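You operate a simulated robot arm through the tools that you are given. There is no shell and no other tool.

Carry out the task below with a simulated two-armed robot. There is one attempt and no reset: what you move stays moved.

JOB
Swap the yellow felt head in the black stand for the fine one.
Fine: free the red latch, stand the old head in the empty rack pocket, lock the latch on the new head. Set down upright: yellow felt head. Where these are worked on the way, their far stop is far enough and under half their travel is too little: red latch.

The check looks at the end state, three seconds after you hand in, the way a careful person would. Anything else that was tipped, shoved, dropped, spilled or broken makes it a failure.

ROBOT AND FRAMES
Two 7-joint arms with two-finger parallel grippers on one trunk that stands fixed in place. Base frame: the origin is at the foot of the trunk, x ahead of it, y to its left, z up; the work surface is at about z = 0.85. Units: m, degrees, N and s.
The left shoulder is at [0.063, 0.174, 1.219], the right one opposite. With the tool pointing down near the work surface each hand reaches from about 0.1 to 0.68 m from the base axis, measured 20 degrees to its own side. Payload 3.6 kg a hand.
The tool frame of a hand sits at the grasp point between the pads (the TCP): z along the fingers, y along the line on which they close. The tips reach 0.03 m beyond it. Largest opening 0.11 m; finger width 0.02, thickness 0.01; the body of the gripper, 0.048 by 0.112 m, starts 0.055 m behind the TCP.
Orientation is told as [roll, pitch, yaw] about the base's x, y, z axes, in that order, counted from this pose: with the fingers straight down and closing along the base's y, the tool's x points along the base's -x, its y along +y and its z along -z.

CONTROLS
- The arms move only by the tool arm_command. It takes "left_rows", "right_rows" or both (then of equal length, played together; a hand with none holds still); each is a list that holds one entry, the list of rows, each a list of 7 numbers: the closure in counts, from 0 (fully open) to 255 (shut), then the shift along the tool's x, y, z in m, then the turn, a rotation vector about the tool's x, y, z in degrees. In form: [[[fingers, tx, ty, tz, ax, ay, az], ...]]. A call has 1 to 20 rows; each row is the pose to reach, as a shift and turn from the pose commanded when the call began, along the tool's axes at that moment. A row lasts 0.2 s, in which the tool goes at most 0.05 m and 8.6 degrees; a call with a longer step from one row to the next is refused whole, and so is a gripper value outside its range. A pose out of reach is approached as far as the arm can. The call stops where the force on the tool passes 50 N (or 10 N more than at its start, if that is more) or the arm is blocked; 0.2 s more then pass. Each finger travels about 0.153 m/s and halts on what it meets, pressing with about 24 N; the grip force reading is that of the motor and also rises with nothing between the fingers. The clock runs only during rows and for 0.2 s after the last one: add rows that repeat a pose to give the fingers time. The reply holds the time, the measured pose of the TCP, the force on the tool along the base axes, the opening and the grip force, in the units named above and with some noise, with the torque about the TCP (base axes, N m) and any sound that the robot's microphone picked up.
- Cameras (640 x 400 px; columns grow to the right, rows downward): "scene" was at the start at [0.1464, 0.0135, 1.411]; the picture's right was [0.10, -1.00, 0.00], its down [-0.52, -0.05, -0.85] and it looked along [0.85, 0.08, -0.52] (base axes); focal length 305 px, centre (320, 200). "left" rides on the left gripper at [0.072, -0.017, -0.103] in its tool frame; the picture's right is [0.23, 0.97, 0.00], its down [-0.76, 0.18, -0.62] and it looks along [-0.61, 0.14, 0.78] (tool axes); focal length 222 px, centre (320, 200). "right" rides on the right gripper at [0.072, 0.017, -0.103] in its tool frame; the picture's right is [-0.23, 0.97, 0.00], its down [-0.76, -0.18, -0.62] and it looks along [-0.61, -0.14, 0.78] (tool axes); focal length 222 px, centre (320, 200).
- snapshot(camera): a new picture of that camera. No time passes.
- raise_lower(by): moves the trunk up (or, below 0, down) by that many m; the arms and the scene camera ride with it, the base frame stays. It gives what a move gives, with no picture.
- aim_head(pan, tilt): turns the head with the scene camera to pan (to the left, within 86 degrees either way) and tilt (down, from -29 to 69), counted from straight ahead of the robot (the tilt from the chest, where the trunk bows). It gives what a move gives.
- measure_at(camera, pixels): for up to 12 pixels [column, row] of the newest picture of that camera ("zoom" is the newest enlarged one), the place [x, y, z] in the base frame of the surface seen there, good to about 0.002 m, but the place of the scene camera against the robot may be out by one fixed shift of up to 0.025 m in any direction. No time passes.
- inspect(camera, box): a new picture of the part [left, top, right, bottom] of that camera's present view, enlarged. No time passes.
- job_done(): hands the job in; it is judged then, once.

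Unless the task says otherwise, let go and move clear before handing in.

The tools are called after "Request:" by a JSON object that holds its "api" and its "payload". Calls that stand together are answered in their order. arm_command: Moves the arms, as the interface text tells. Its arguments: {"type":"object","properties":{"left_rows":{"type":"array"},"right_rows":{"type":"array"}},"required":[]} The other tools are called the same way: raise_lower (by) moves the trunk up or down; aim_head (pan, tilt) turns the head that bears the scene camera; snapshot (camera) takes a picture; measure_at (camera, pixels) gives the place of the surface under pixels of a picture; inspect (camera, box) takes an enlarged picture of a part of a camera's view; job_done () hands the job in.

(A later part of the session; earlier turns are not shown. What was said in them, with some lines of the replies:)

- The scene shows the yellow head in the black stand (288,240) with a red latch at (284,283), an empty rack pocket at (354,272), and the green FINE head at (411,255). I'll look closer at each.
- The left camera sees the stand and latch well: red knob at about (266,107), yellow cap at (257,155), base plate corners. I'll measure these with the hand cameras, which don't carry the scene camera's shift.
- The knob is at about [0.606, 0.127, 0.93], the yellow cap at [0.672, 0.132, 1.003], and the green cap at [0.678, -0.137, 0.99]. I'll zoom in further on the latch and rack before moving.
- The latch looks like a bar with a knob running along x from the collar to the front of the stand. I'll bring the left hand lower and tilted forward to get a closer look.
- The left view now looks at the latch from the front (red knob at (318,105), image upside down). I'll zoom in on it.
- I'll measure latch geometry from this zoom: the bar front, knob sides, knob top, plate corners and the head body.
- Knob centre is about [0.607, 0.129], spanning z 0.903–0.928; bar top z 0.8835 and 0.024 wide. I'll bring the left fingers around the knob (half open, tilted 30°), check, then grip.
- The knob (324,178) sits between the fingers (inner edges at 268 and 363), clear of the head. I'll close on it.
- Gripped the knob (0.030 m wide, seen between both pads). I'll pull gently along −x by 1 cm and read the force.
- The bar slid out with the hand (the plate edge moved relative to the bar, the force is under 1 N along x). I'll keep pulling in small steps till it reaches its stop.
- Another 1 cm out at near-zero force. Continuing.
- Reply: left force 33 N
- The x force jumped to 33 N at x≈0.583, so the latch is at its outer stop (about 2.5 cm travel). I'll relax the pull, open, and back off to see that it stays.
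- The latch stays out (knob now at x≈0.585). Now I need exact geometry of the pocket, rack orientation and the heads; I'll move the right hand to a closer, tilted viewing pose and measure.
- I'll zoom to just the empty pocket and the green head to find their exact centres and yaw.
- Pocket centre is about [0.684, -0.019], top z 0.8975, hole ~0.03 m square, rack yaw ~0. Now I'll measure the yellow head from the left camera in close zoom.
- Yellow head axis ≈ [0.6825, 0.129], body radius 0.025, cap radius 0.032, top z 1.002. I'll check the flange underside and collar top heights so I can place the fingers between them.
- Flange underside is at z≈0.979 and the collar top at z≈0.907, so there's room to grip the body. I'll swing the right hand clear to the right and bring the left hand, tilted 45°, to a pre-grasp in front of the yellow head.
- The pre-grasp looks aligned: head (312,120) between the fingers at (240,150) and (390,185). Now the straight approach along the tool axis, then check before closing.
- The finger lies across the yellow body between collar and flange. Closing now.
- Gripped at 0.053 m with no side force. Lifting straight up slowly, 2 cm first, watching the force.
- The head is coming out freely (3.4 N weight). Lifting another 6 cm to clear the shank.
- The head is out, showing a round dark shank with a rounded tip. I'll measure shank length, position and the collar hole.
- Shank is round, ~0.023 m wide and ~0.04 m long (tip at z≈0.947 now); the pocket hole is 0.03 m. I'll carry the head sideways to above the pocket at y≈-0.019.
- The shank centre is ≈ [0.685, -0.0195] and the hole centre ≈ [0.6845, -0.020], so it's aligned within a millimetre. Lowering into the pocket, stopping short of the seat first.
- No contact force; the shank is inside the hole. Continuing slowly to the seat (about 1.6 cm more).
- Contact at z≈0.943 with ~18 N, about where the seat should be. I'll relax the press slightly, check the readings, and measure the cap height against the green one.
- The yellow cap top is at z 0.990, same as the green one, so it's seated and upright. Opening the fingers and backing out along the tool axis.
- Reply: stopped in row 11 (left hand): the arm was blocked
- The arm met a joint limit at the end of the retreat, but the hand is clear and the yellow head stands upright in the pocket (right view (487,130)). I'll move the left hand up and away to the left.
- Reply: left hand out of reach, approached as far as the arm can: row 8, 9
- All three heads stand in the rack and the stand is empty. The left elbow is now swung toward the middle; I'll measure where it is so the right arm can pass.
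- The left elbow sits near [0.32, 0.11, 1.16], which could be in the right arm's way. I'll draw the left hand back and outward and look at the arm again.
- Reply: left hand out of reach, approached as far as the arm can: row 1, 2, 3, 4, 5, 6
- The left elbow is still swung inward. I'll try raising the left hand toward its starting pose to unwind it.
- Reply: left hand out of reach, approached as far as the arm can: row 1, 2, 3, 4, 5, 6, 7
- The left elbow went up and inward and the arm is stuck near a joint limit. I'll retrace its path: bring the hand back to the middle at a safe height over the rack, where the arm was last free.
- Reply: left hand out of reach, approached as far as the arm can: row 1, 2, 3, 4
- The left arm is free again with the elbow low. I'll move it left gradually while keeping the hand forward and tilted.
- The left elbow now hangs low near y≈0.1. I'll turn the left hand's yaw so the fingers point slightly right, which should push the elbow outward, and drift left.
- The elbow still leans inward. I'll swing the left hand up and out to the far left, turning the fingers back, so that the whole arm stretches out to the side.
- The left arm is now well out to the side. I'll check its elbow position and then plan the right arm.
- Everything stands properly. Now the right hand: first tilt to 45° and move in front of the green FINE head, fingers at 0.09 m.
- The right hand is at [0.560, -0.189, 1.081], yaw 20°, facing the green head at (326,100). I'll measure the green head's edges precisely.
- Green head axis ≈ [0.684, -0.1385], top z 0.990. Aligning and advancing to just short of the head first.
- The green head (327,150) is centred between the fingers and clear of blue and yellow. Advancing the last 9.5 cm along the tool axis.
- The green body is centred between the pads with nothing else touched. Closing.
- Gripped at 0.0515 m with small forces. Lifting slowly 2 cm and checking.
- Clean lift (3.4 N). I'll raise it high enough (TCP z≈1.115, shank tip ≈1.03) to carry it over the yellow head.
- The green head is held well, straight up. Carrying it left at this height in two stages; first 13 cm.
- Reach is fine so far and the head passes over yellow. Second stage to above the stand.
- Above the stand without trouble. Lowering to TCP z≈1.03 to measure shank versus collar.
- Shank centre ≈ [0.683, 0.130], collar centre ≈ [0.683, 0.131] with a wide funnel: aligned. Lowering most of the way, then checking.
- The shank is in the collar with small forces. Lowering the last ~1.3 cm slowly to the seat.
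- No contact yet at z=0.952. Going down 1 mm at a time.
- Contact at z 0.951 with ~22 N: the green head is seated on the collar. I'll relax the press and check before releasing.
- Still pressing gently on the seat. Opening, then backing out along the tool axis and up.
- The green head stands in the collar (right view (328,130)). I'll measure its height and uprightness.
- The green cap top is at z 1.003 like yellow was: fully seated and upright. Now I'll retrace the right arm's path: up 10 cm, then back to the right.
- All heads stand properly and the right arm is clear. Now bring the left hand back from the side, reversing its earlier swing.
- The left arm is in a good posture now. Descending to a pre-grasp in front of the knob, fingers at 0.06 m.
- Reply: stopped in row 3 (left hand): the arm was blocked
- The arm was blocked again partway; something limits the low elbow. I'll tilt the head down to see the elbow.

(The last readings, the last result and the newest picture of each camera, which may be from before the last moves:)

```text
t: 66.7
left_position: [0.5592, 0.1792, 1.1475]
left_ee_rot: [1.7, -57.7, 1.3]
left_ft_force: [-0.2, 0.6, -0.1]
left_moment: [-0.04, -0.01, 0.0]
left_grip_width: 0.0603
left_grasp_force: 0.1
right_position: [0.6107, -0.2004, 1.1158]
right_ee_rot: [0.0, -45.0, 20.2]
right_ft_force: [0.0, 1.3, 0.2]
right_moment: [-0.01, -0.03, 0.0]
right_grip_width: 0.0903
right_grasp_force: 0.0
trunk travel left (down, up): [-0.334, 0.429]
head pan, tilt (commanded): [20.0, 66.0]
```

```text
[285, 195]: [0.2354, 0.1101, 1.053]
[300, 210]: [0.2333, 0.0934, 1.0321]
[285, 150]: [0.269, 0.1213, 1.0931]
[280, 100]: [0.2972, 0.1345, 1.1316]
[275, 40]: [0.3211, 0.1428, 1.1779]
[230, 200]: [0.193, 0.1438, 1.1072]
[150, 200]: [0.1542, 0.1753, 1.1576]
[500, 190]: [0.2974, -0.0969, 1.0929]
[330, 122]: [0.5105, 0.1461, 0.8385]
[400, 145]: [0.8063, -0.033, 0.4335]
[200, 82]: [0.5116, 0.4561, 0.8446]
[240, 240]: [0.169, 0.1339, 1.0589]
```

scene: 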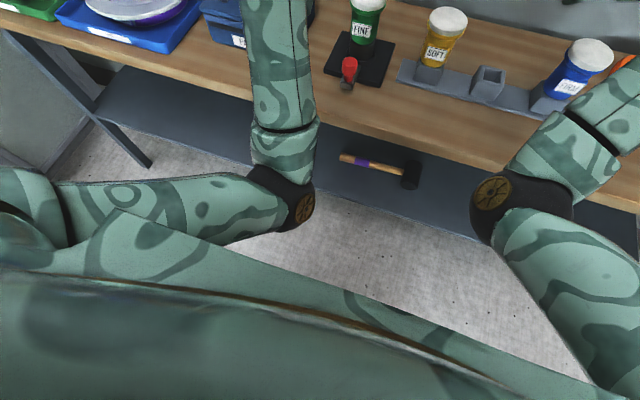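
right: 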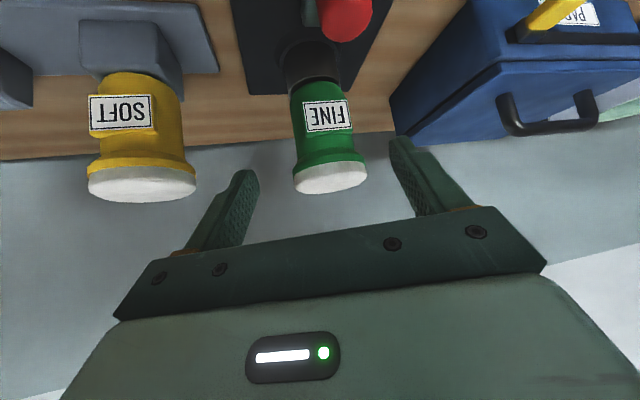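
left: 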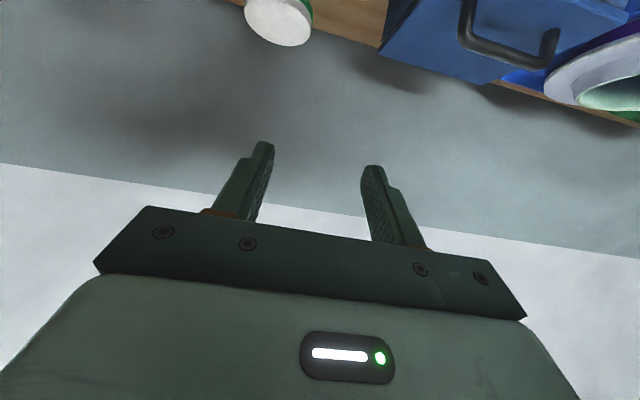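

The left elbow is low (0.235, 0.10, 1.03) and the wrist is bent to its limit in this posture. The right arm reached over the stand comfortably before, so I'll use it for the latch; first move the left hand back out to the side.

Request:
{"api": "arm_command", "payload": {"left_rows": [[[100, -0.008, 0.033, -0.005, 0, 1.5, 0], [60, -0.0155, 0.067, -0.01, 0, 3, 0], [20, -0.023, 0.1, -0.015, 0, 4.5, 0], [0, -0.031, 0.133, -0.02, 0, 6, 0], [0, -0.039, 0.167, -0.025, 0, 7.5, 0], [0, -0.0465, 0.2, -0.0294, 0, 9, 0], [0, -0.0465, 0.2, -0.0294, 0, 9, 0]]]}}

Request:
{"api": "aim_head", "payload": {"pan": 5.5, "tilt": 40}}

Request:
{"api": "snapshot", "payload": {"camera": "scene"}}

```text
t: 68.3
left_position: [0.5502, 0.3769, 1.2041]
left_ee_rot: [0.9, -48.5, 1.7]
left_ft_force: [0.2, 0.0, -0.5]
left_moment: [0.01, -0.01, 0.01]
left_grip_width: 0.1102
left_grasp_force: 0.1
right_position: [0.6135, -0.1995, 1.1144]
right_ee_rot: [-0.2, -45.0, 20.1]
right_ft_force: [0.7, -0.9, 0.6]
right_moment: [0.02, -0.01, -0.02]
right_grip_width: 0.0903
right_grasp_force: 0.1
trunk travel left (down, up): [-0.334, 0.429]
head pan, tilt (commanded): [20.0, 66.0]
```

```text
t: 69.2
left_position: [0.5497, 0.3762, 1.2033]
left_ee_rot: [1.0, -48.6, 1.8]
left_ft_force: [-0.5, 0.4, 0.0]
left_moment: [0.02, -0.02, -0.02]
left_grip_width: 0.1101
left_grasp_force: 0.0
right_position: [0.6116, -0.1998, 1.1159]
right_ee_rot: [-0.1, -44.9, 20.2]
right_ft_force: [-1.3, -0.2, -0.1]
right_moment: [0.0, 0.03, 0.02]
right_grip_width: 0.0901
right_grasp_force: 0.0
trunk travel left (down, up): [-0.334, 0.429]
head pan, tilt (commanded): [5.5, 40.0]
```

```text
taken
```

scene: 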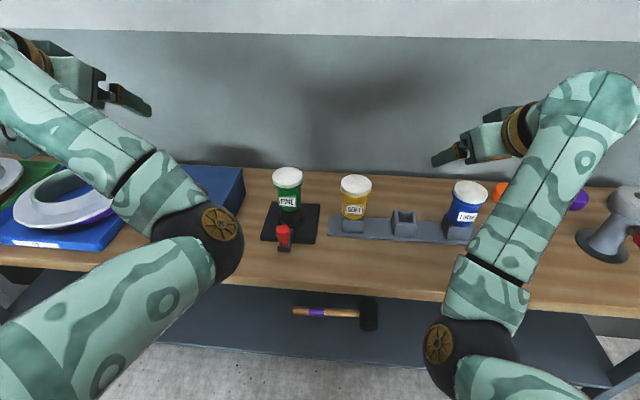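

Request:
{"api": "arm_command", "payload": {"left_rows": [[[0, 0.0138, 0.028, -0.0156, -5, 0, -4.4], [0, 0.0275, 0.057, -0.0313, -10, 0, -8.8], [0, 0.0413, 0.085, -0.0469, -15, 0, -13.2], [0, 0.0551, 0.113, -0.0625, -20, 0, -17.6], [0, 0.0688, 0.142, -0.0782, -25, 0, -22], [0, 0.0826, 0.17, -0.0938, -30, 0, -26.4], [0, 0.0826, 0.17, -0.0938, -30, 0, -26.4]]]}}

Request:
{"api": "snapshot", "payload": {"camera": "scene"}}

```text
t: 70.8
left_position: [0.4181, 0.5406, 1.2074]
left_ee_rot: [0.8, -49.0, 42.0]
left_ft_force: [0.5, -0.9, -0.3]
left_moment: [-0.03, -0.01, 0.03]
left_grip_width: 0.1104
left_grasp_force: 0.0
right_position: [0.6118, -0.1994, 1.115]
right_ee_rot: [-0.1, -45.0, 20.2]
right_ft_force: [0.7, -1.3, 0.2]
right_moment: [0.04, 0.01, -0.03]
right_grip_width: 0.0902
right_grasp_force: 0.0
trunk travel left (down, up): [-0.334, 0.429]
head pan, tilt (commanded): [5.5, 40.0]
```

```text
taken
```

scene: 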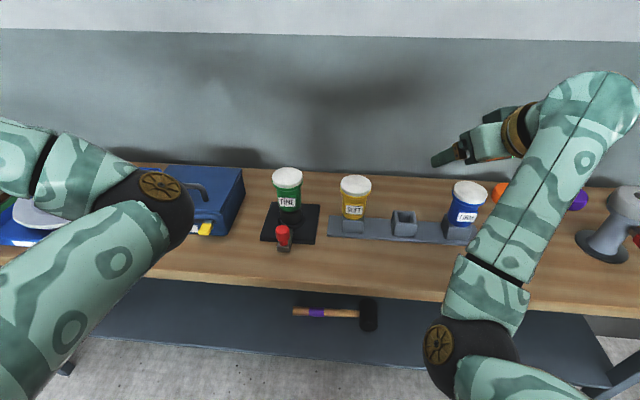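

Left arm is aside. Now the right hand goes back over to the stand at z 1.115.

Request:
{"api": "arm_command", "payload": {"right_rows": [[[46, -0.0078, 0.0303, 0.0078, 0, 0, 0], [46, -0.0156, 0.0606, 0.0156, 0, 0, 0], [46, -0.0234, 0.0909, 0.0234, 0, 0, 0], [46, -0.0312, 0.1212, 0.0312, 0, 0, 0], [80, -0.039, 0.1514, 0.039, 0, 0, 0], [100, -0.0468, 0.1817, 0.0468, 0, 0, 0], [116, -0.0546, 0.212, 0.0546, 0, 0, 0], [116, -0.0624, 0.2423, 0.0624, 0, 0, 0], [116, -0.0702, 0.2726, 0.0702, 0, 0, 0], [116, -0.0702, 0.2726, 0.0702, 0, 0, 0]]]}}

Request:
{"api": "snapshot", "payload": {"camera": "scene"}}

Request:
{"api": "snapshot", "payload": {"camera": "right"}}

```text
t: 73.0
left_position: [0.4169, 0.5407, 1.2069]
left_ee_rot: [0.7, -48.9, 41.9]
left_ft_force: [-0.6, 0.6, 0.3]
left_moment: [0.02, 0.02, 0.0]
left_grip_width: 0.1099
left_grasp_force: 0.1
right_position: [0.6117, 0.0895, 1.1154]
right_ee_rot: [0.0, -45.0, 20.2]
right_ft_force: [-0.8, -0.1, 0.8]
right_moment: [0.0, 0.0, 0.02]
right_grip_width: 0.06
right_grasp_force: 0.0
trunk travel left (down, up): [-0.334, 0.429]
head pan, tilt (commanded): [5.5, 40.0]
```

```text
taken
```

scene: 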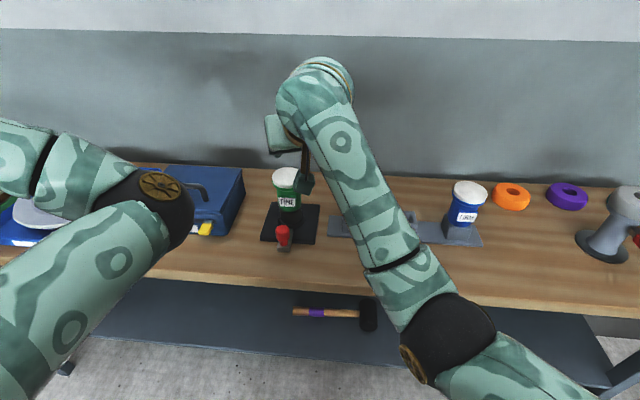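

```text
taken
```

right: 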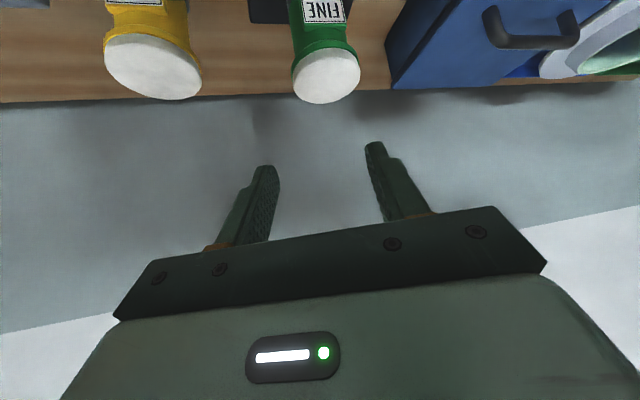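

The right hand is at [0.612, 0.0895, 1.115]. Moving it to above the knob at z 1.06 and measuring the knob.

Request:
{"api": "arm_command", "payload": {"right_rows": [[[116, 0.0152, 0.0155, 0.0108, 0, 0, 0], [116, 0.0303, 0.031, 0.0215, 0, 0, 0], [116, 0.0455, 0.0465, 0.0323, 0, 0, 0], [116, 0.0455, 0.0465, 0.0323, 0, 0, 0]]]}}

Request:
{"api": "snapshot", "payload": {"camera": "right"}}

Request:
{"api": "snapshot", "payload": {"camera": "scene"}}

```text
t: 74.0
left_position: [0.4165, 0.5404, 1.2069]
left_ee_rot: [0.8, -49.0, 41.9]
left_ft_force: [0.2, 1.2, -0.1]
left_moment: [0.02, 0.03, -0.02]
left_grip_width: 0.1099
left_grasp_force: 0.1
right_position: [0.5884, 0.1307, 1.0591]
right_ee_rot: [0.0, -45.0, 20.1]
right_ft_force: [0.4, 0.7, 0.5]
right_moment: [-0.01, -0.01, 0.0]
right_grip_width: 0.0598
right_grasp_force: 0.0
trunk travel left (down, up): [-0.334, 0.429]
head pan, tilt (commanded): [5.5, 40.0]
```

```text
taken
```

right: 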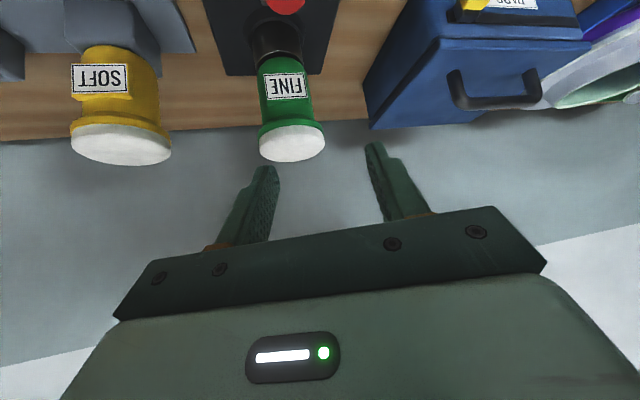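

```text
taken
```

scene: 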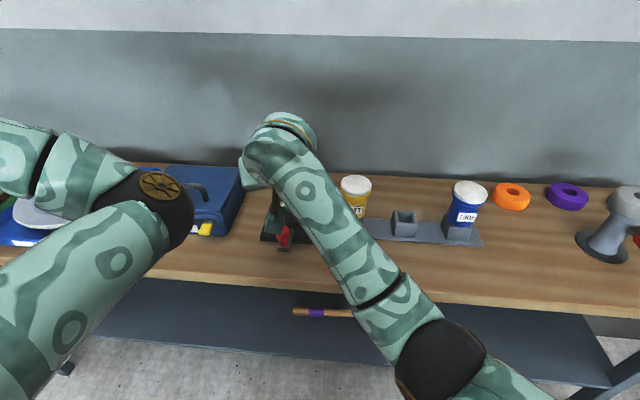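

Posture is fine. Descending to z≈0.985 and looking at the knob.

Request:
{"api": "arm_command", "payload": {"right_rows": [[[116, 0.0177, 0, 0.0177, 0, 0, 0], [116, 0.0354, 0, 0.0354, 0, 0, 0], [116, 0.053, 0, 0.053, 0, 0, 0], [116, 0.053, 0, 0.053, 0, 0, 0]]]}}

Request:
{"api": "snapshot", "payload": {"camera": "right"}}

Request:
{"api": "snapshot", "payload": {"camera": "scene"}}

```text
t: 75.0
left_position: [0.417, 0.5416, 1.206]
left_ee_rot: [0.8, -49.0, 41.9]
left_ft_force: [0.0, 0.9, 0.3]
left_moment: [0.0, -0.01, -0.01]
left_grip_width: 0.11
left_grasp_force: 0.1
right_position: [0.5919, 0.1254, 0.9873]
right_ee_rot: [-0.6, -45.4, 20.2]
right_ft_force: [0.0, 0.7, 0.1]
right_moment: [0.01, 0.0, -0.01]
right_grip_width: 0.0599
right_grasp_force: 0.0
trunk travel left (down, up): [-0.334, 0.429]
head pan, tilt (commanded): [5.5, 40.0]
```

```text
taken
```

right: 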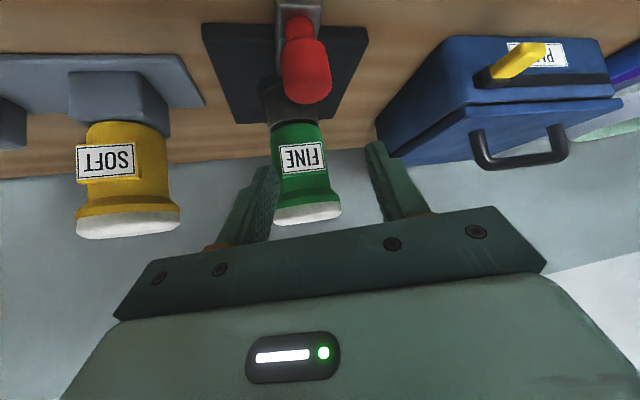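

```text
taken
```

scene: 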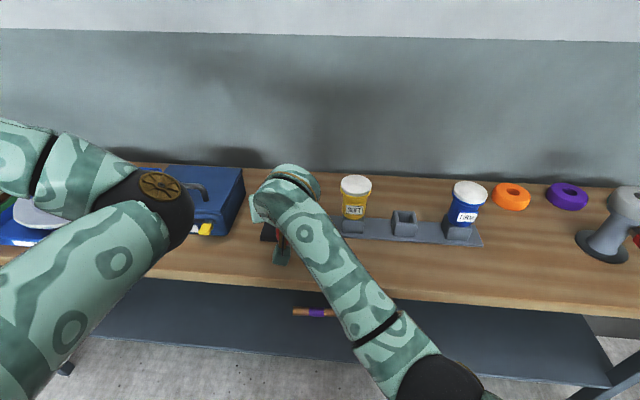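

The hand is off its command by ~5 mm, hinting at the same limit. Let me look down at the right elbow.

Request:
{"api": "aim_head", "payload": {"pan": -5, "tilt": 66}}

Request:
{"api": "snapshot", "payload": {"camera": "scene"}}

```text
t: 75.9
left_position: [0.417, 0.5416, 1.2071]
left_ee_rot: [0.8, -49.0, 41.8]
left_ft_force: [-0.2, -0.8, 0.5]
left_moment: [0.03, -0.02, -0.01]
left_grip_width: 0.11
left_grasp_force: 0.0
right_position: [0.5901, 0.126, 0.9861]
right_ee_rot: [-0.8, -45.2, 20.3]
right_ft_force: [-0.3, -0.8, 0.4]
right_moment: [-0.03, 0.0, -0.02]
right_grip_width: 0.06
right_grasp_force: 0.0
trunk travel left (down, up): [-0.334, 0.429]
head pan, tilt (commanded): [-5.0, 66.0]
```

```text
taken
```

scene: 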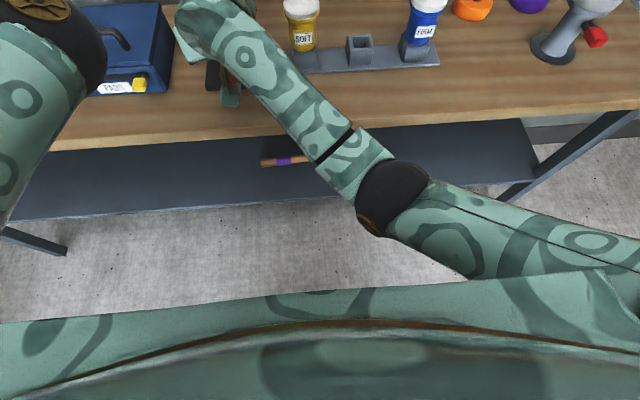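

Request:
{"api": "measure_at", "payload": {"camera": "scene", "pixels": [[385, 195], [370, 215], [350, 165], [300, 110], [240, 50], [450, 225], [540, 250], [260, 60]]}}

```text
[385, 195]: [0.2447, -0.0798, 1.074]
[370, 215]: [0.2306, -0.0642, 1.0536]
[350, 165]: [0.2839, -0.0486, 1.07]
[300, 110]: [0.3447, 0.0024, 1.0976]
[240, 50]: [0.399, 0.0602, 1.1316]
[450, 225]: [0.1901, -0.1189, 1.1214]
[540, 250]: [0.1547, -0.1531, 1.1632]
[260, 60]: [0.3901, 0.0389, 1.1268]
```

The elbow touches nothing; it's a joint limit that appears with the hand this low relative to the shoulder. Higher poses were fine, so I'll raise the hand again and lower the trunk instead. First measure the knob from this view.

Request:
{"api": "inspect", "payload": {"camera": "right", "box": [250, 0, 370, 120]}}

Request:
{"api": "measure_at", "payload": {"camera": "zoom", "pixels": [[175, 230], [270, 220], [222, 230], [222, 330], [195, 190], [245, 190], [210, 90], [225, 290], [190, 310], [262, 310], [150, 30], [215, 20]]}}

```text
3.33 times, centred on (310, 60) of right
```

zoom: 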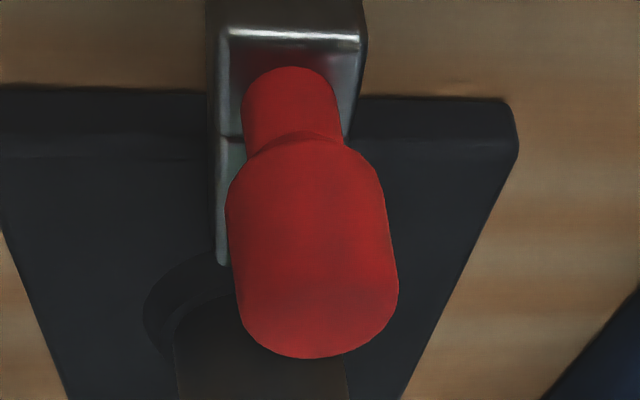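

```text
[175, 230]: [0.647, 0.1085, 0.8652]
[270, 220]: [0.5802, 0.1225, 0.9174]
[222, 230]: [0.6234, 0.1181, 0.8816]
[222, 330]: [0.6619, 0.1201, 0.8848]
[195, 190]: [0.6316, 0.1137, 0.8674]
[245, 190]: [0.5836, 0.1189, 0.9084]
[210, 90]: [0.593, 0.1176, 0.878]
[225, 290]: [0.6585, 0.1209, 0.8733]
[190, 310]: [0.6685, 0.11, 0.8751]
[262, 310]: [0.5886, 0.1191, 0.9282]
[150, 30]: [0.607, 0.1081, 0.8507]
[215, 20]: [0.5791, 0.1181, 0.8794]
```

Request:
{"api": "measure_at", "payload": {"camera": "zoom", "pixels": [[232, 215], [388, 230], [310, 220], [320, 310], [320, 345], [245, 300], [392, 295], [290, 45], [230, 45], [352, 60], [222, 255], [235, 160]]}}

```text
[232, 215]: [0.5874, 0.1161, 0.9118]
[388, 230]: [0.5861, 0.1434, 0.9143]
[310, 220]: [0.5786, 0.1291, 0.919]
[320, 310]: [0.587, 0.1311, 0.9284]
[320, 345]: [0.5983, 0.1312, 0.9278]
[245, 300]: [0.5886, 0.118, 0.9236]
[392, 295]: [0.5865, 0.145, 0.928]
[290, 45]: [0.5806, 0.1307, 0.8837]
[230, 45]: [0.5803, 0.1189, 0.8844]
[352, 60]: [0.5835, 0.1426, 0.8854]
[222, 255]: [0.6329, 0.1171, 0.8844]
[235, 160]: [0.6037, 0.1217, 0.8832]
```

Knob centre is ≈ [0.5885, 0.1305], bar inner end at x≈0.634, collar front at 0.658. Raising the right hand back to z≈1.05.

Request:
{"api": "arm_command", "payload": {"right_rows": [[[116, -0.0233, 0, -0.0233, 0, 0, 0], [116, -0.0467, 0, -0.0467, 0, 0, 0], [116, -0.0467, 0, -0.0467, 0, 0, 0]]]}}

Request:
{"api": "aim_head", "payload": {"pan": 5.5, "tilt": 40}}

Request:
{"api": "snapshot", "payload": {"camera": "scene"}}

```text
t: 76.7
left_position: [0.4174, 0.5418, 1.2078]
left_ee_rot: [0.8, -49.0, 41.9]
left_ft_force: [-0.5, -0.5, -0.7]
left_moment: [0.02, -0.02, 0.02]
left_grip_width: 0.1099
left_grasp_force: 0.1
right_position: [0.5859, 0.1315, 1.0521]
right_ee_rot: [0.0, -45.1, 20.1]
right_ft_force: [0.1, -0.3, 0.8]
right_moment: [-0.04, -0.01, -0.03]
right_grip_width: 0.0601
right_grasp_force: 0.1
trunk travel left (down, up): [-0.334, 0.429]
head pan, tilt (commanded): [-5.0, 66.0]
```

```text
t: 77.6
left_position: [0.417, 0.5406, 1.2069]
left_ee_rot: [0.8, -48.9, 41.9]
left_ft_force: [-0.2, 0.3, 0.0]
left_moment: [0.0, 0.06, -0.01]
left_grip_width: 0.1103
left_grasp_force: 0.1
right_position: [0.5863, 0.1312, 1.0514]
right_ee_rot: [-0.1, -45.0, 20.1]
right_ft_force: [-0.3, -0.3, 0.7]
right_moment: [-0.01, 0.03, -0.04]
right_grip_width: 0.0601
right_grasp_force: 0.2
trunk travel left (down, up): [-0.334, 0.429]
head pan, tilt (commanded): [5.5, 40.0]
```

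```text
taken
```

scene: 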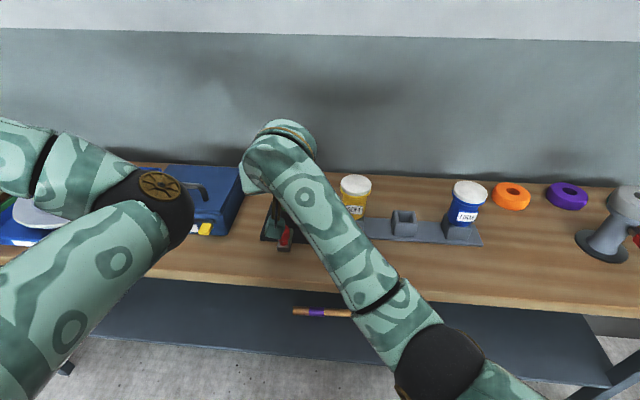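

The right hand is centred above the knob at z≈1.051 without deviation. Lowering the trunk 6 cm first.

Request:
{"api": "raise_lower", "payload": {"by": -0.06}}

Request:
{"api": "snapshot", "payload": {"camera": "right"}}

Request:
{"api": "snapshot", "payload": {"camera": "left"}}

Request:
{"api": "snapshot", "payload": {"camera": "scene"}}

```text
t: 78.6
left_position: [0.417, 0.5396, 1.1466]
left_ee_rot: [0.8, -49.0, 42.0]
left_ft_force: [-0.7, 0.2, 1.2]
left_moment: [0.01, 0.03, -0.02]
left_grip_width: 0.11
left_grasp_force: 0.1
right_position: [0.5859, 0.1306, 0.9924]
right_ee_rot: [-0.1, -45.1, 20.1]
right_ft_force: [0.7, 0.0, 0.9]
right_moment: [0.0, 0.0, 0.0]
right_grip_width: 0.0601
right_grasp_force: 0.2
trunk travel left (down, up): [-0.274, 0.489]
head pan, tilt (commanded): [5.5, 40.0]
```

```text
taken
```

right: 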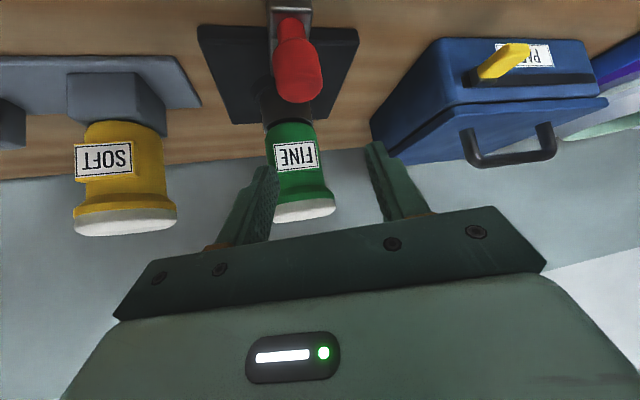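

```text
taken
```

left: 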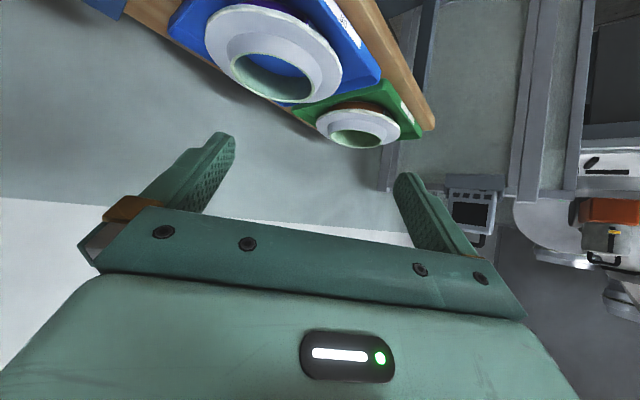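

```text
taken
```

scene: 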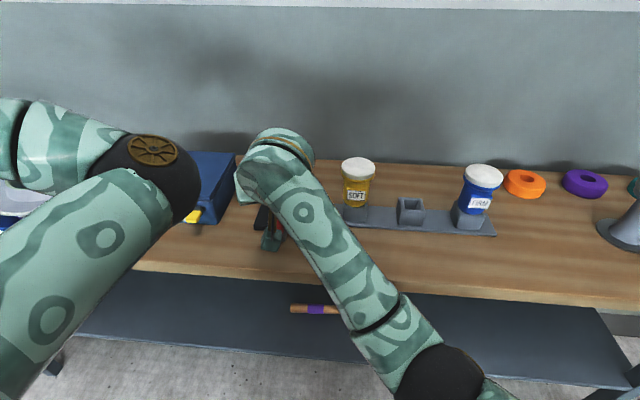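

Good: the trunk move keeps the pose, and everything is clear. Lowering another 7 cm to bring the fingers around the knob (TCP z≈0.922).

Request:
{"api": "raise_lower", "payload": {"by": -0.07}}

Request:
{"api": "snapshot", "payload": {"camera": "right"}}

Request:
{"api": "snapshot", "payload": {"camera": "left"}}

Request:
{"api": "snapshot", "payload": {"camera": "scene"}}

```text
t: 79.7
left_position: [0.4162, 0.5399, 1.0765]
left_ee_rot: [0.8, -49.1, 41.9]
left_ft_force: [0.2, 0.8, 0.0]
left_moment: [0.04, 0.05, 0.02]
left_grip_width: 0.1099
left_grasp_force: 0.0
right_position: [0.5864, 0.1302, 0.9222]
right_ee_rot: [0.0, -45.0, 20.1]
right_ft_force: [0.4, 0.6, 0.3]
right_moment: [-0.02, -0.01, -0.01]
right_grip_width: 0.0599
right_grasp_force: 0.1
trunk travel left (down, up): [-0.204, 0.559]
head pan, tilt (commanded): [5.5, 40.0]
```

```text
taken
```

right: 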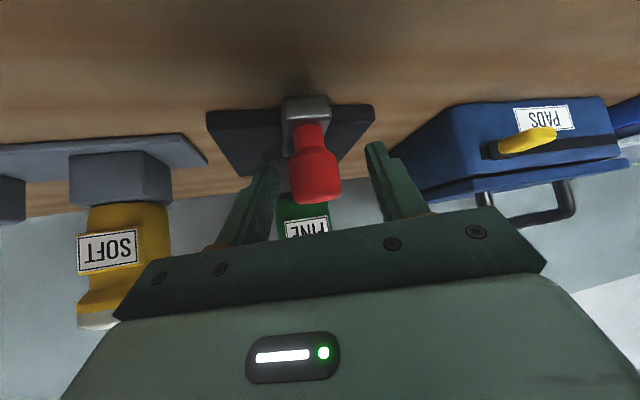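

```text
taken
```

left: 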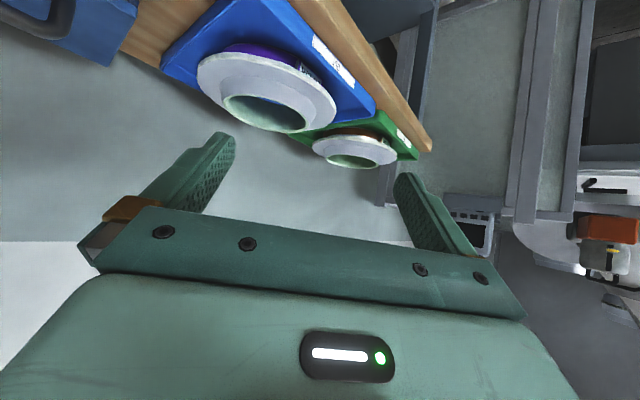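

```text
taken
```

scene: 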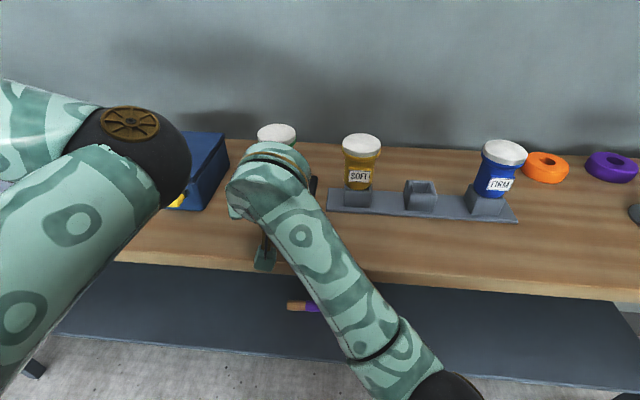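

The knob (313,165) is between the fingers with no contact. Closing on it.

Request:
{"api": "arm_command", "payload": {"right_rows": [[[160, 0, 0, 0, 0, 0, 0], [200, 0, 0, 0, 0, 0, 0], [255, 0, 0, 0, 0, 0, 0], [255, 0, 0, 0, 0, 0, 0], [255, 0, 0, 0, 0, 0, 0]]]}}

Request:
{"api": "inspect", "payload": {"camera": "right", "box": [200, 70, 440, 250]}}

```text
t: 80.9
left_position: [0.4173, 0.5391, 1.0774]
left_ee_rot: [0.9, -49.0, 41.7]
left_ft_force: [1.1, -0.3, 0.4]
left_moment: [0.02, 0.0, 0.0]
left_grip_width: 0.1101
left_grasp_force: 0.1
right_position: [0.5881, 0.1297, 0.9203]
right_ee_rot: [-0.1, -45.1, 19.9]
right_ft_force: [6.5, -11.9, 4.4]
right_moment: [-0.07, -0.06, -0.68]
right_grip_width: 0.0291
right_grasp_force: 44.6
trunk travel left (down, up): [-0.204, 0.559]
head pan, tilt (commanded): [5.5, 40.0]
```

```text
2.22 times, centred on (320, 160) of right
```

zoom: 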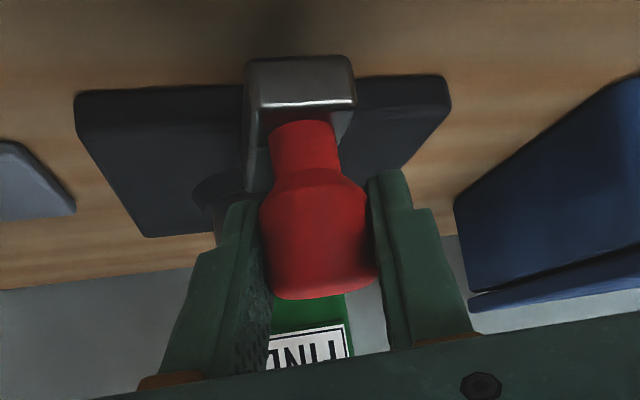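

Knob gripped (0.029 m). Pushing it in along +x by 1 cm, easing the small side load.

Request:
{"api": "arm_command", "payload": {"right_rows": [[[255, -0.0033, -0.0032, 0.0033, 0, 0, 0], [255, -0.0066, -0.0049, 0.0066, 0, 0, 0], [255, -0.0066, -0.0049, 0.0066, 0, 0, 0]]]}}

Request:
{"api": "inspect", "payload": {"camera": "right", "box": [200, 70, 440, 250]}}

```text
t: 81.7
left_position: [0.4175, 0.5396, 1.076]
left_ee_rot: [0.9, -49.2, 41.9]
left_ft_force: [0.0, -0.7, -0.8]
left_moment: [0.01, -0.03, -0.03]
left_grip_width: 0.1102
left_grasp_force: 0.0
right_position: [0.5972, 0.1288, 0.9219]
right_ee_rot: [0.0, -45.0, 20.0]
right_ft_force: [0.0, -9.5, 2.3]
right_moment: [0.02, 0.13, -0.23]
right_grip_width: 0.0291
right_grasp_force: 45.1
trunk travel left (down, up): [-0.204, 0.559]
head pan, tilt (commanded): [5.5, 40.0]
```

```text
2.22 times, centred on (320, 160) of right
```

zoom: 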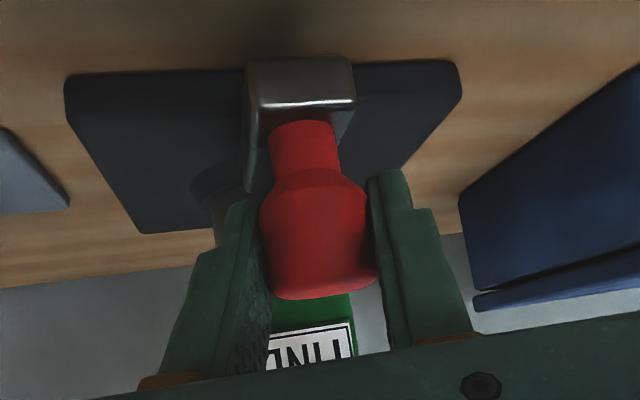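

The bar moved in with almost no x force. Continuing in small steps toward the stop.

Request:
{"api": "arm_command", "payload": {"right_rows": [[[255, -0.0017, -0.0023, 0.0017, 0, 0, 0], [255, -0.0036, -0.0035, 0.0036, 0, 0, 0], [255, -0.0053, -0.0042, 0.0053, 0, 0, 0], [255, -0.0053, -0.0042, 0.0053, 0, 0, 0]]]}}

Request:
{"api": "inspect", "payload": {"camera": "right", "box": [200, 70, 440, 250]}}

```text
t: 82.7
left_position: [0.4175, 0.5409, 1.0768]
left_ee_rot: [0.7, -49.0, 41.9]
left_ft_force: [0.0, -0.5, -0.3]
left_moment: [0.05, -0.02, 0.04]
left_grip_width: 0.11
left_grasp_force: 0.1
right_position: [0.6051, 0.127, 0.9209]
right_ee_rot: [0.0, -45.0, 20.0]
right_ft_force: [1.6, -0.2, 1.6]
right_moment: [0.23, 0.36, -0.14]
right_grip_width: 0.0294
right_grasp_force: 44.9
trunk travel left (down, up): [-0.204, 0.559]
head pan, tilt (commanded): [5.5, 40.0]
```

```text
2.22 times, centred on (320, 160) of right
```

zoom: 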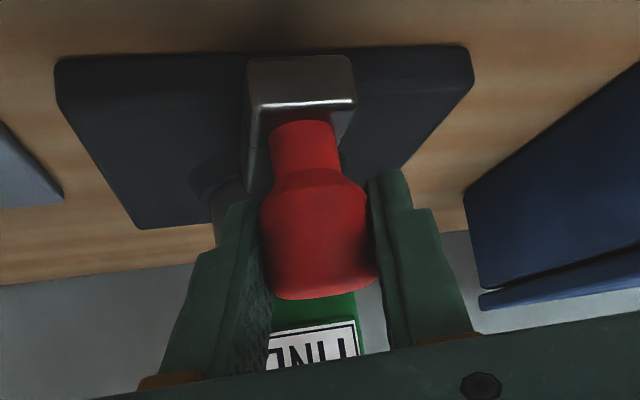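

Moved in 1.7 cm so far, no stop yet. Continuing.

Request:
{"api": "arm_command", "payload": {"right_rows": [[[255, -0.0017, -0.0009, 0.0017, 0, 0, 0], [255, -0.0033, -0.0017, 0.0033, 0, 0, 0], [255, -0.0047, -0.0024, 0.0047, 0, 0, 0], [255, -0.0047, -0.0024, 0.0047, 0, 0, 0]]]}}

Request:
{"api": "inspect", "payload": {"camera": "right", "box": [200, 70, 440, 250]}}

```text
t: 83.7
left_position: [0.4145, 0.5409, 1.0766]
left_ee_rot: [0.7, -49.1, 42.0]
left_ft_force: [0.3, 0.4, -0.5]
left_moment: [0.03, 0.0, -0.03]
left_grip_width: 0.1095
left_grasp_force: 0.0
right_position: [0.6095, 0.1286, 0.9208]
right_ee_rot: [-0.1, -44.9, 20.2]
right_ft_force: [-34.7, -4.9, -10.3]
right_moment: [0.11, 0.52, -0.27]
right_grip_width: 0.0289
right_grasp_force: 44.7
trunk travel left (down, up): [-0.204, 0.559]
head pan, tilt (commanded): [5.5, 40.0]
```

```text
2.22 times, centred on (320, 160) of right
```

zoom: 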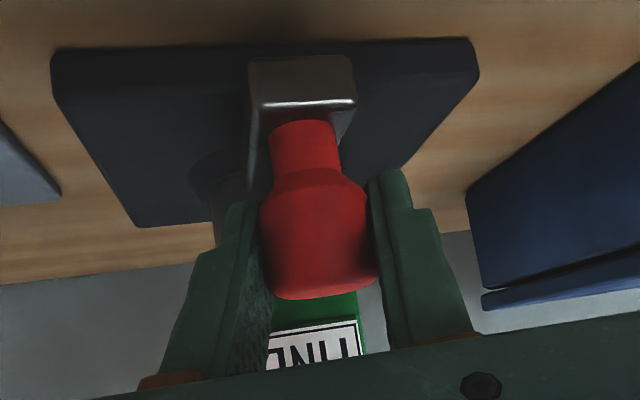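

The x force rose to −35 N at x≈0.6095: the latch is home at its inner stop. I'll relax the push, open, and lift straight up with the trunk.

Request:
{"api": "arm_command", "payload": {"right_rows": [[[255, 0.0013, 0.0007, -0.0013, 0, 0, 0], [255, 0.0013, 0.0007, -0.0013, 0, 0, 0], [160, 0.0013, 0.0007, -0.0013, 0, 0, 0], [116, 0.0013, 0.0007, -0.0013, 0, 0, 0], [116, 0.0013, 0.0007, -0.0013, 0, 0, 0], [116, 0.0013, 0.0007, -0.0013, 0, 0, 0]]]}}

Request:
{"api": "inspect", "payload": {"camera": "right", "box": [200, 70, 440, 250]}}

```text
t: 85.1
left_position: [0.417, 0.5404, 1.0766]
left_ee_rot: [0.8, -49.1, 41.9]
left_ft_force: [0.6, 0.0, 1.3]
left_moment: [0.03, -0.04, -0.03]
left_grip_width: 0.11
left_grasp_force: 0.1
right_position: [0.61, 0.1272, 0.9195]
right_ee_rot: [-0.2, -45.0, 20.1]
right_ft_force: [-0.1, 0.2, 0.0]
right_moment: [0.01, -0.01, 0.02]
right_grip_width: 0.0598
right_grasp_force: 0.0
trunk travel left (down, up): [-0.204, 0.559]
head pan, tilt (commanded): [5.5, 40.0]
```

```text
2.22 times, centred on (320, 160) of right
```

zoom: 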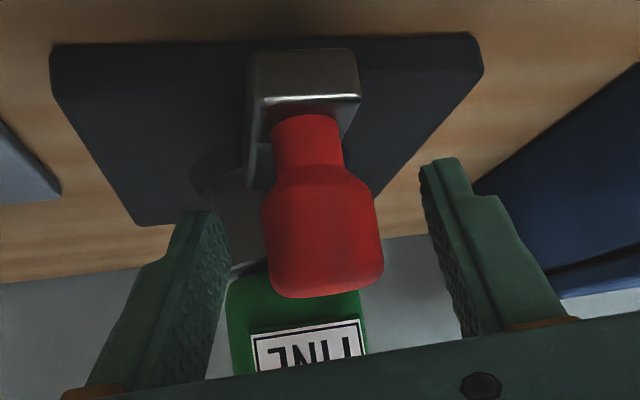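

The knob is released and stayed home. Raising the trunk back up 13 cm.

Request:
{"api": "raise_lower", "payload": {"by": 0.13}}

Request:
{"api": "snapshot", "payload": {"camera": "right"}}

Request:
{"api": "snapshot", "payload": {"camera": "scene"}}

```text
t: 86.7
left_position: [0.4176, 0.5415, 1.2051]
left_ee_rot: [0.8, -48.9, 41.9]
left_ft_force: [0.5, 0.0, 0.3]
left_moment: [-0.01, 0.0, 0.01]
left_grip_width: 0.1102
left_grasp_force: 0.1
right_position: [0.612, 0.1281, 1.0494]
right_ee_rot: [-0.1, -45.0, 20.0]
right_ft_force: [0.0, -0.3, 0.4]
right_moment: [-0.01, -0.04, 0.0]
right_grip_width: 0.0598
right_grasp_force: 0.1
trunk travel left (down, up): [-0.334, 0.429]
head pan, tilt (commanded): [5.5, 40.0]
```

```text
taken
```

right: 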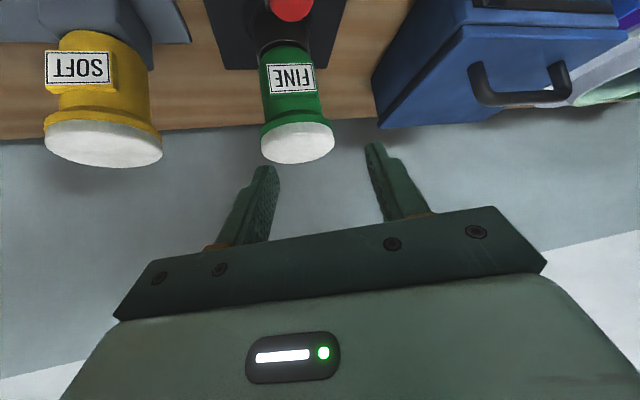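

```text
taken
```

scene: 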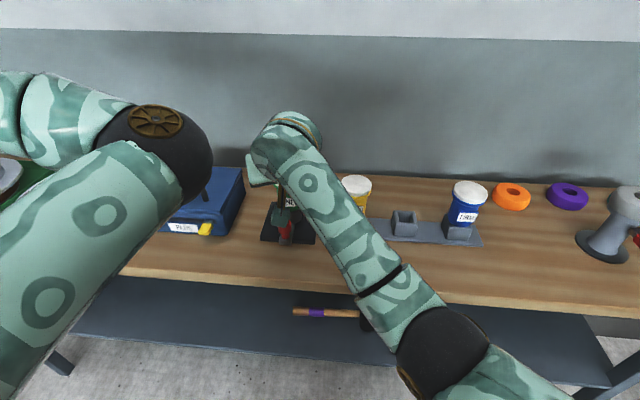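

Lifted clear. Moving the right hand up and back to the right side so I can inspect the final state.

Request:
{"api": "arm_command", "payload": {"right_rows": [[[116, -0.0233, 0, -0.0233, 0, 0, 0], [116, -0.0467, 0, -0.0467, 0, 0, 0], [116, -0.0385, -0.0317, -0.0549, 0, 0, 0], [116, -0.0304, -0.0634, -0.063, 0, 0, 0], [116, -0.0222, -0.0951, -0.0712, 0, 0, 0], [116, -0.014, -0.1268, -0.0794, 0, 0, 0], [116, -0.0059, -0.1585, -0.0875, 0, 0, 0], [116, 0.0023, -0.1902, -0.0957, 0, 0, 0], [80, 0.0104, -0.222, -0.1038, 0, 0, 0], [46, 0.0186, -0.2537, -0.112, 0, 0, 0], [46, 0.0267, -0.2854, -0.1202, 0, 0, 0], [46, 0.0349, -0.3171, -0.1283, 0, 0, 0], [46, 0.0349, -0.3171, -0.1283, 0, 0, 0]]]}}

Request:
{"api": "snapshot", "payload": {"camera": "scene"}}

Request:
{"api": "inspect", "payload": {"camera": "scene", "box": [240, 140, 500, 280]}}

```text
t: 89.5
left_position: [0.4159, 0.5416, 1.2063]
left_ee_rot: [0.8, -49.0, 41.9]
left_ft_force: [0.6, -0.3, -0.1]
left_moment: [0.06, -0.01, 0.02]
left_grip_width: 0.1099
left_grasp_force: 0.0
right_position: [0.6089, -0.2102, 1.1172]
right_ee_rot: [-0.1, -45.0, 20.1]
right_ft_force: [0.2, -0.3, -0.5]
right_moment: [0.0, -0.06, -0.01]
right_grip_width: 0.0902
right_grasp_force: 0.1
trunk travel left (down, up): [-0.334, 0.429]
head pan, tilt (commanded): [5.5, 40.0]
```

```text
taken
```

scene: 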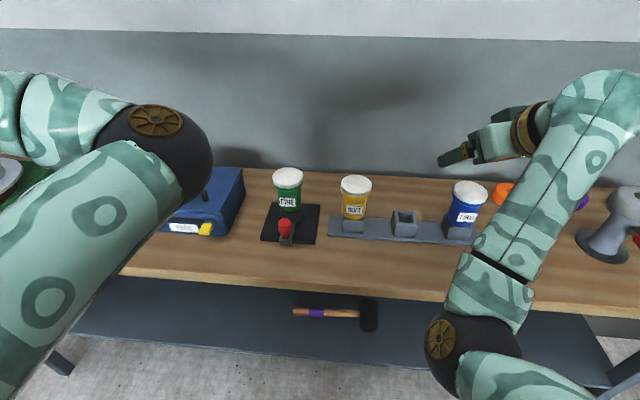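

```text
2.46 times, centred on (370, 210) of scene
```

zoom: 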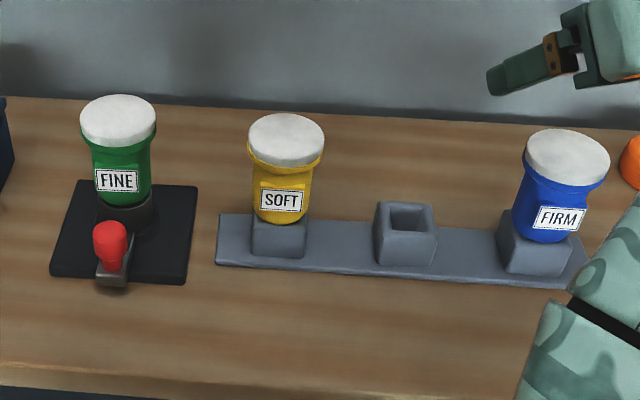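

FINE is in the stand, SOFT in the formerly empty pocket, FIRM untouched. I'll verify the latch position against its original locked position.

Request:
{"api": "inspect", "payload": {"camera": "scene", "box": [250, 150, 330, 260]}}

Request:
{"api": "measure_at", "payload": {"camera": "zoom", "pixels": [[283, 280], [283, 300], [270, 345], [283, 320], [283, 260], [300, 330], [320, 250], [325, 210], [300, 200], [300, 90], [260, 90], [340, 90]]}}

Request:
{"api": "snapshot", "payload": {"camera": "right"}}

```text
3.64 times, centred on (290, 205) of scene
```

zoom: 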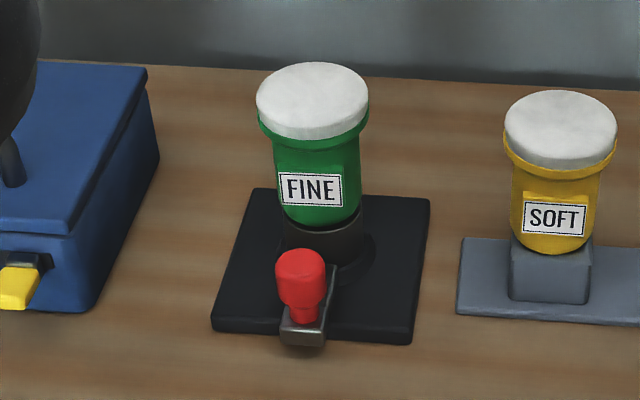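

```text
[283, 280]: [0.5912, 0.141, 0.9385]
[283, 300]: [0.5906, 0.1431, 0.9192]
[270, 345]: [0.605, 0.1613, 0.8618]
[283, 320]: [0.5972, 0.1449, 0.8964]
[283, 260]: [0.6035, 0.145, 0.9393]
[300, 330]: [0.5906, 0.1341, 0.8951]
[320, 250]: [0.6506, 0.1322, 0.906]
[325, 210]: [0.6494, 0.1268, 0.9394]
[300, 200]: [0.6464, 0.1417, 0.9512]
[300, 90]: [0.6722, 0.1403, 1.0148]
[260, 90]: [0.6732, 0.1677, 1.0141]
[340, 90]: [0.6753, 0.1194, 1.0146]
```

```text
taken
```

right: 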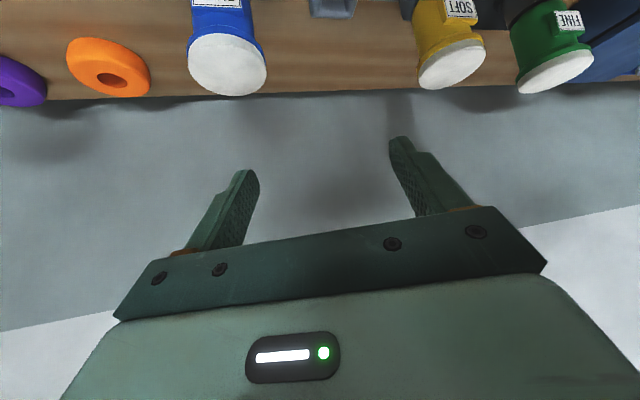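

Latch measures the same as originally in the scene view (bar front ≈0.591 vs 0.593). I'll double-check with the right wrist camera by tilting it toward the stand.

Request:
{"api": "arm_command", "payload": {"right_rows": [[[46, 0.0011, 0.0149, -0.0153, 0, 5, 0], [46, 0.0022, 0.0298, -0.0306, 0, 10, 0], [46, 0.0034, 0.0446, -0.0458, 0, 15, 0], [46, 0.0045, 0.0595, -0.0611, 0, 20, 0], [46, 0.0056, 0.0744, -0.0764, 0, 25, 0], [46, 0.0056, 0.0744, -0.0764, 0, 25, 0]]]}}

Request:
{"api": "snapshot", "payload": {"camera": "right"}}

Request:
{"api": "snapshot", "payload": {"camera": "scene"}}

```text
t: 90.9
left_position: [0.4172, 0.5402, 1.2056]
left_ee_rot: [0.8, -49.0, 41.9]
left_ft_force: [0.2, -0.3, 0.1]
left_moment: [-0.03, 0.01, -0.01]
left_grip_width: 0.11
left_grasp_force: 0.1
right_position: [0.6134, -0.1618, 1.1277]
right_ee_rot: [-0.1, -20.0, 20.0]
right_ft_force: [-0.4, -0.5, -0.8]
right_moment: [0.0, 0.01, -0.01]
right_grip_width: 0.0901
right_grasp_force: 0.0
right hand out of reach, approached as far as the arm can: row 3, 4, 5, 6
trunk travel left (down, up): [-0.334, 0.429]
head pan, tilt (commanded): [5.5, 40.0]
```

```text
taken
```

right: 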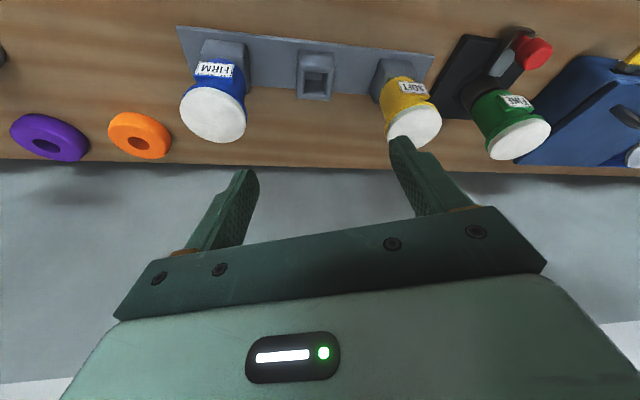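

```text
taken
```

scene: 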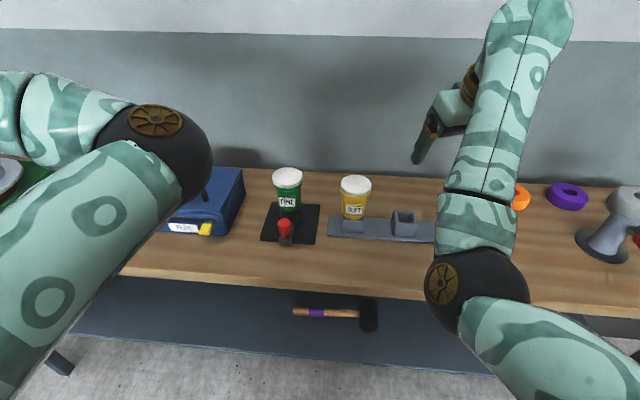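

Request:
{"api": "inspect", "payload": {"camera": "right", "box": [450, 20, 570, 170]}}

Request:
{"api": "measure_at", "payload": {"camera": "zoom", "pixels": [[365, 60], [385, 80], [340, 95], [395, 100], [330, 60], [310, 40], [345, 40], [300, 90], [290, 130], [260, 115], [380, 330], [345, 300]]}}

Request:
{"api": "inspect", "payload": {"camera": "right", "box": [360, 20, 460, 170]}}

```text
2.67 times, centred on (510, 95) of right
```

zoom: 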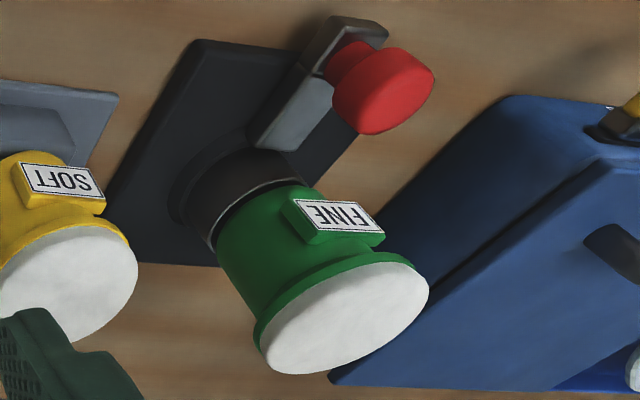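

```text
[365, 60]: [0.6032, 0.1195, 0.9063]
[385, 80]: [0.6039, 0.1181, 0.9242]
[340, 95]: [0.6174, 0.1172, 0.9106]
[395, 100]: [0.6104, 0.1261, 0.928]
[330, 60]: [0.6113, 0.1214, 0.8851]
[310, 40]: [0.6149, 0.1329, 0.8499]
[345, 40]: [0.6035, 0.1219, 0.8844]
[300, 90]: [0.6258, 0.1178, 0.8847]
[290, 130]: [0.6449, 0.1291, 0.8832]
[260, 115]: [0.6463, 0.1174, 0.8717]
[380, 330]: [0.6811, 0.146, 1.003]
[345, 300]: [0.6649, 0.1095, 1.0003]
```

```text
2.67 times, centred on (410, 95) of right
```

zoom: 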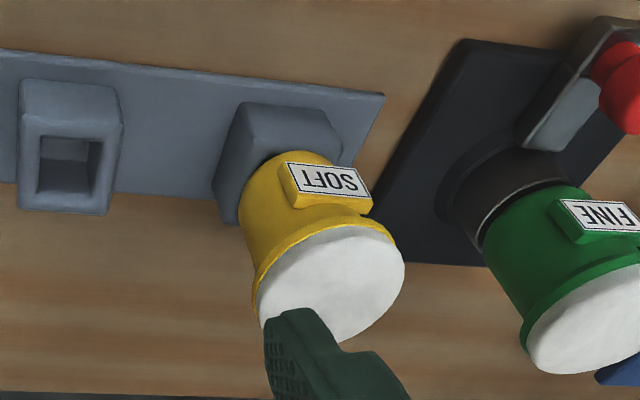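

The wrist camera confirms it. The latch bar runs right up to the collar and the knob is near x≈0.608, its original locked place. The green cap is at z 1.003 in the stand, and the yellow head stands upright in its pocket. Both hands are empty and clear, so I'm handing in.

Request:
{"api": "job_done", "payload": {}}

```text
The job is handed in.
```

The fine (green) head is now in the black stand with the red latch locked on it. The old yellow felt head stands upright in the rack pocket that was empty.

- **Latch:** I pulled it out to its stop to free the old head. After seating the new one I pushed it back to its inner stop, and the knob sits within a couple of millimetres of its original locked position.
- **Green head:** it is upright in the collar, with its cap at the same height the yellow one had.
- **Yellow head:** it is upright in the rack pocket, with its cap level with where the green head's cap stood in the rack.
- **Everything else:** the blue head, toolbox and hammer looked undisturbed in the last pictures. I did not re-check the trays at the far left at the end.

Twice the left arm stopped at what looked like a joint limit. The wrist force readings showed no contact either time. Because of that, I closed the latch with the right hand. Both hands were empty and clear when I handed in.
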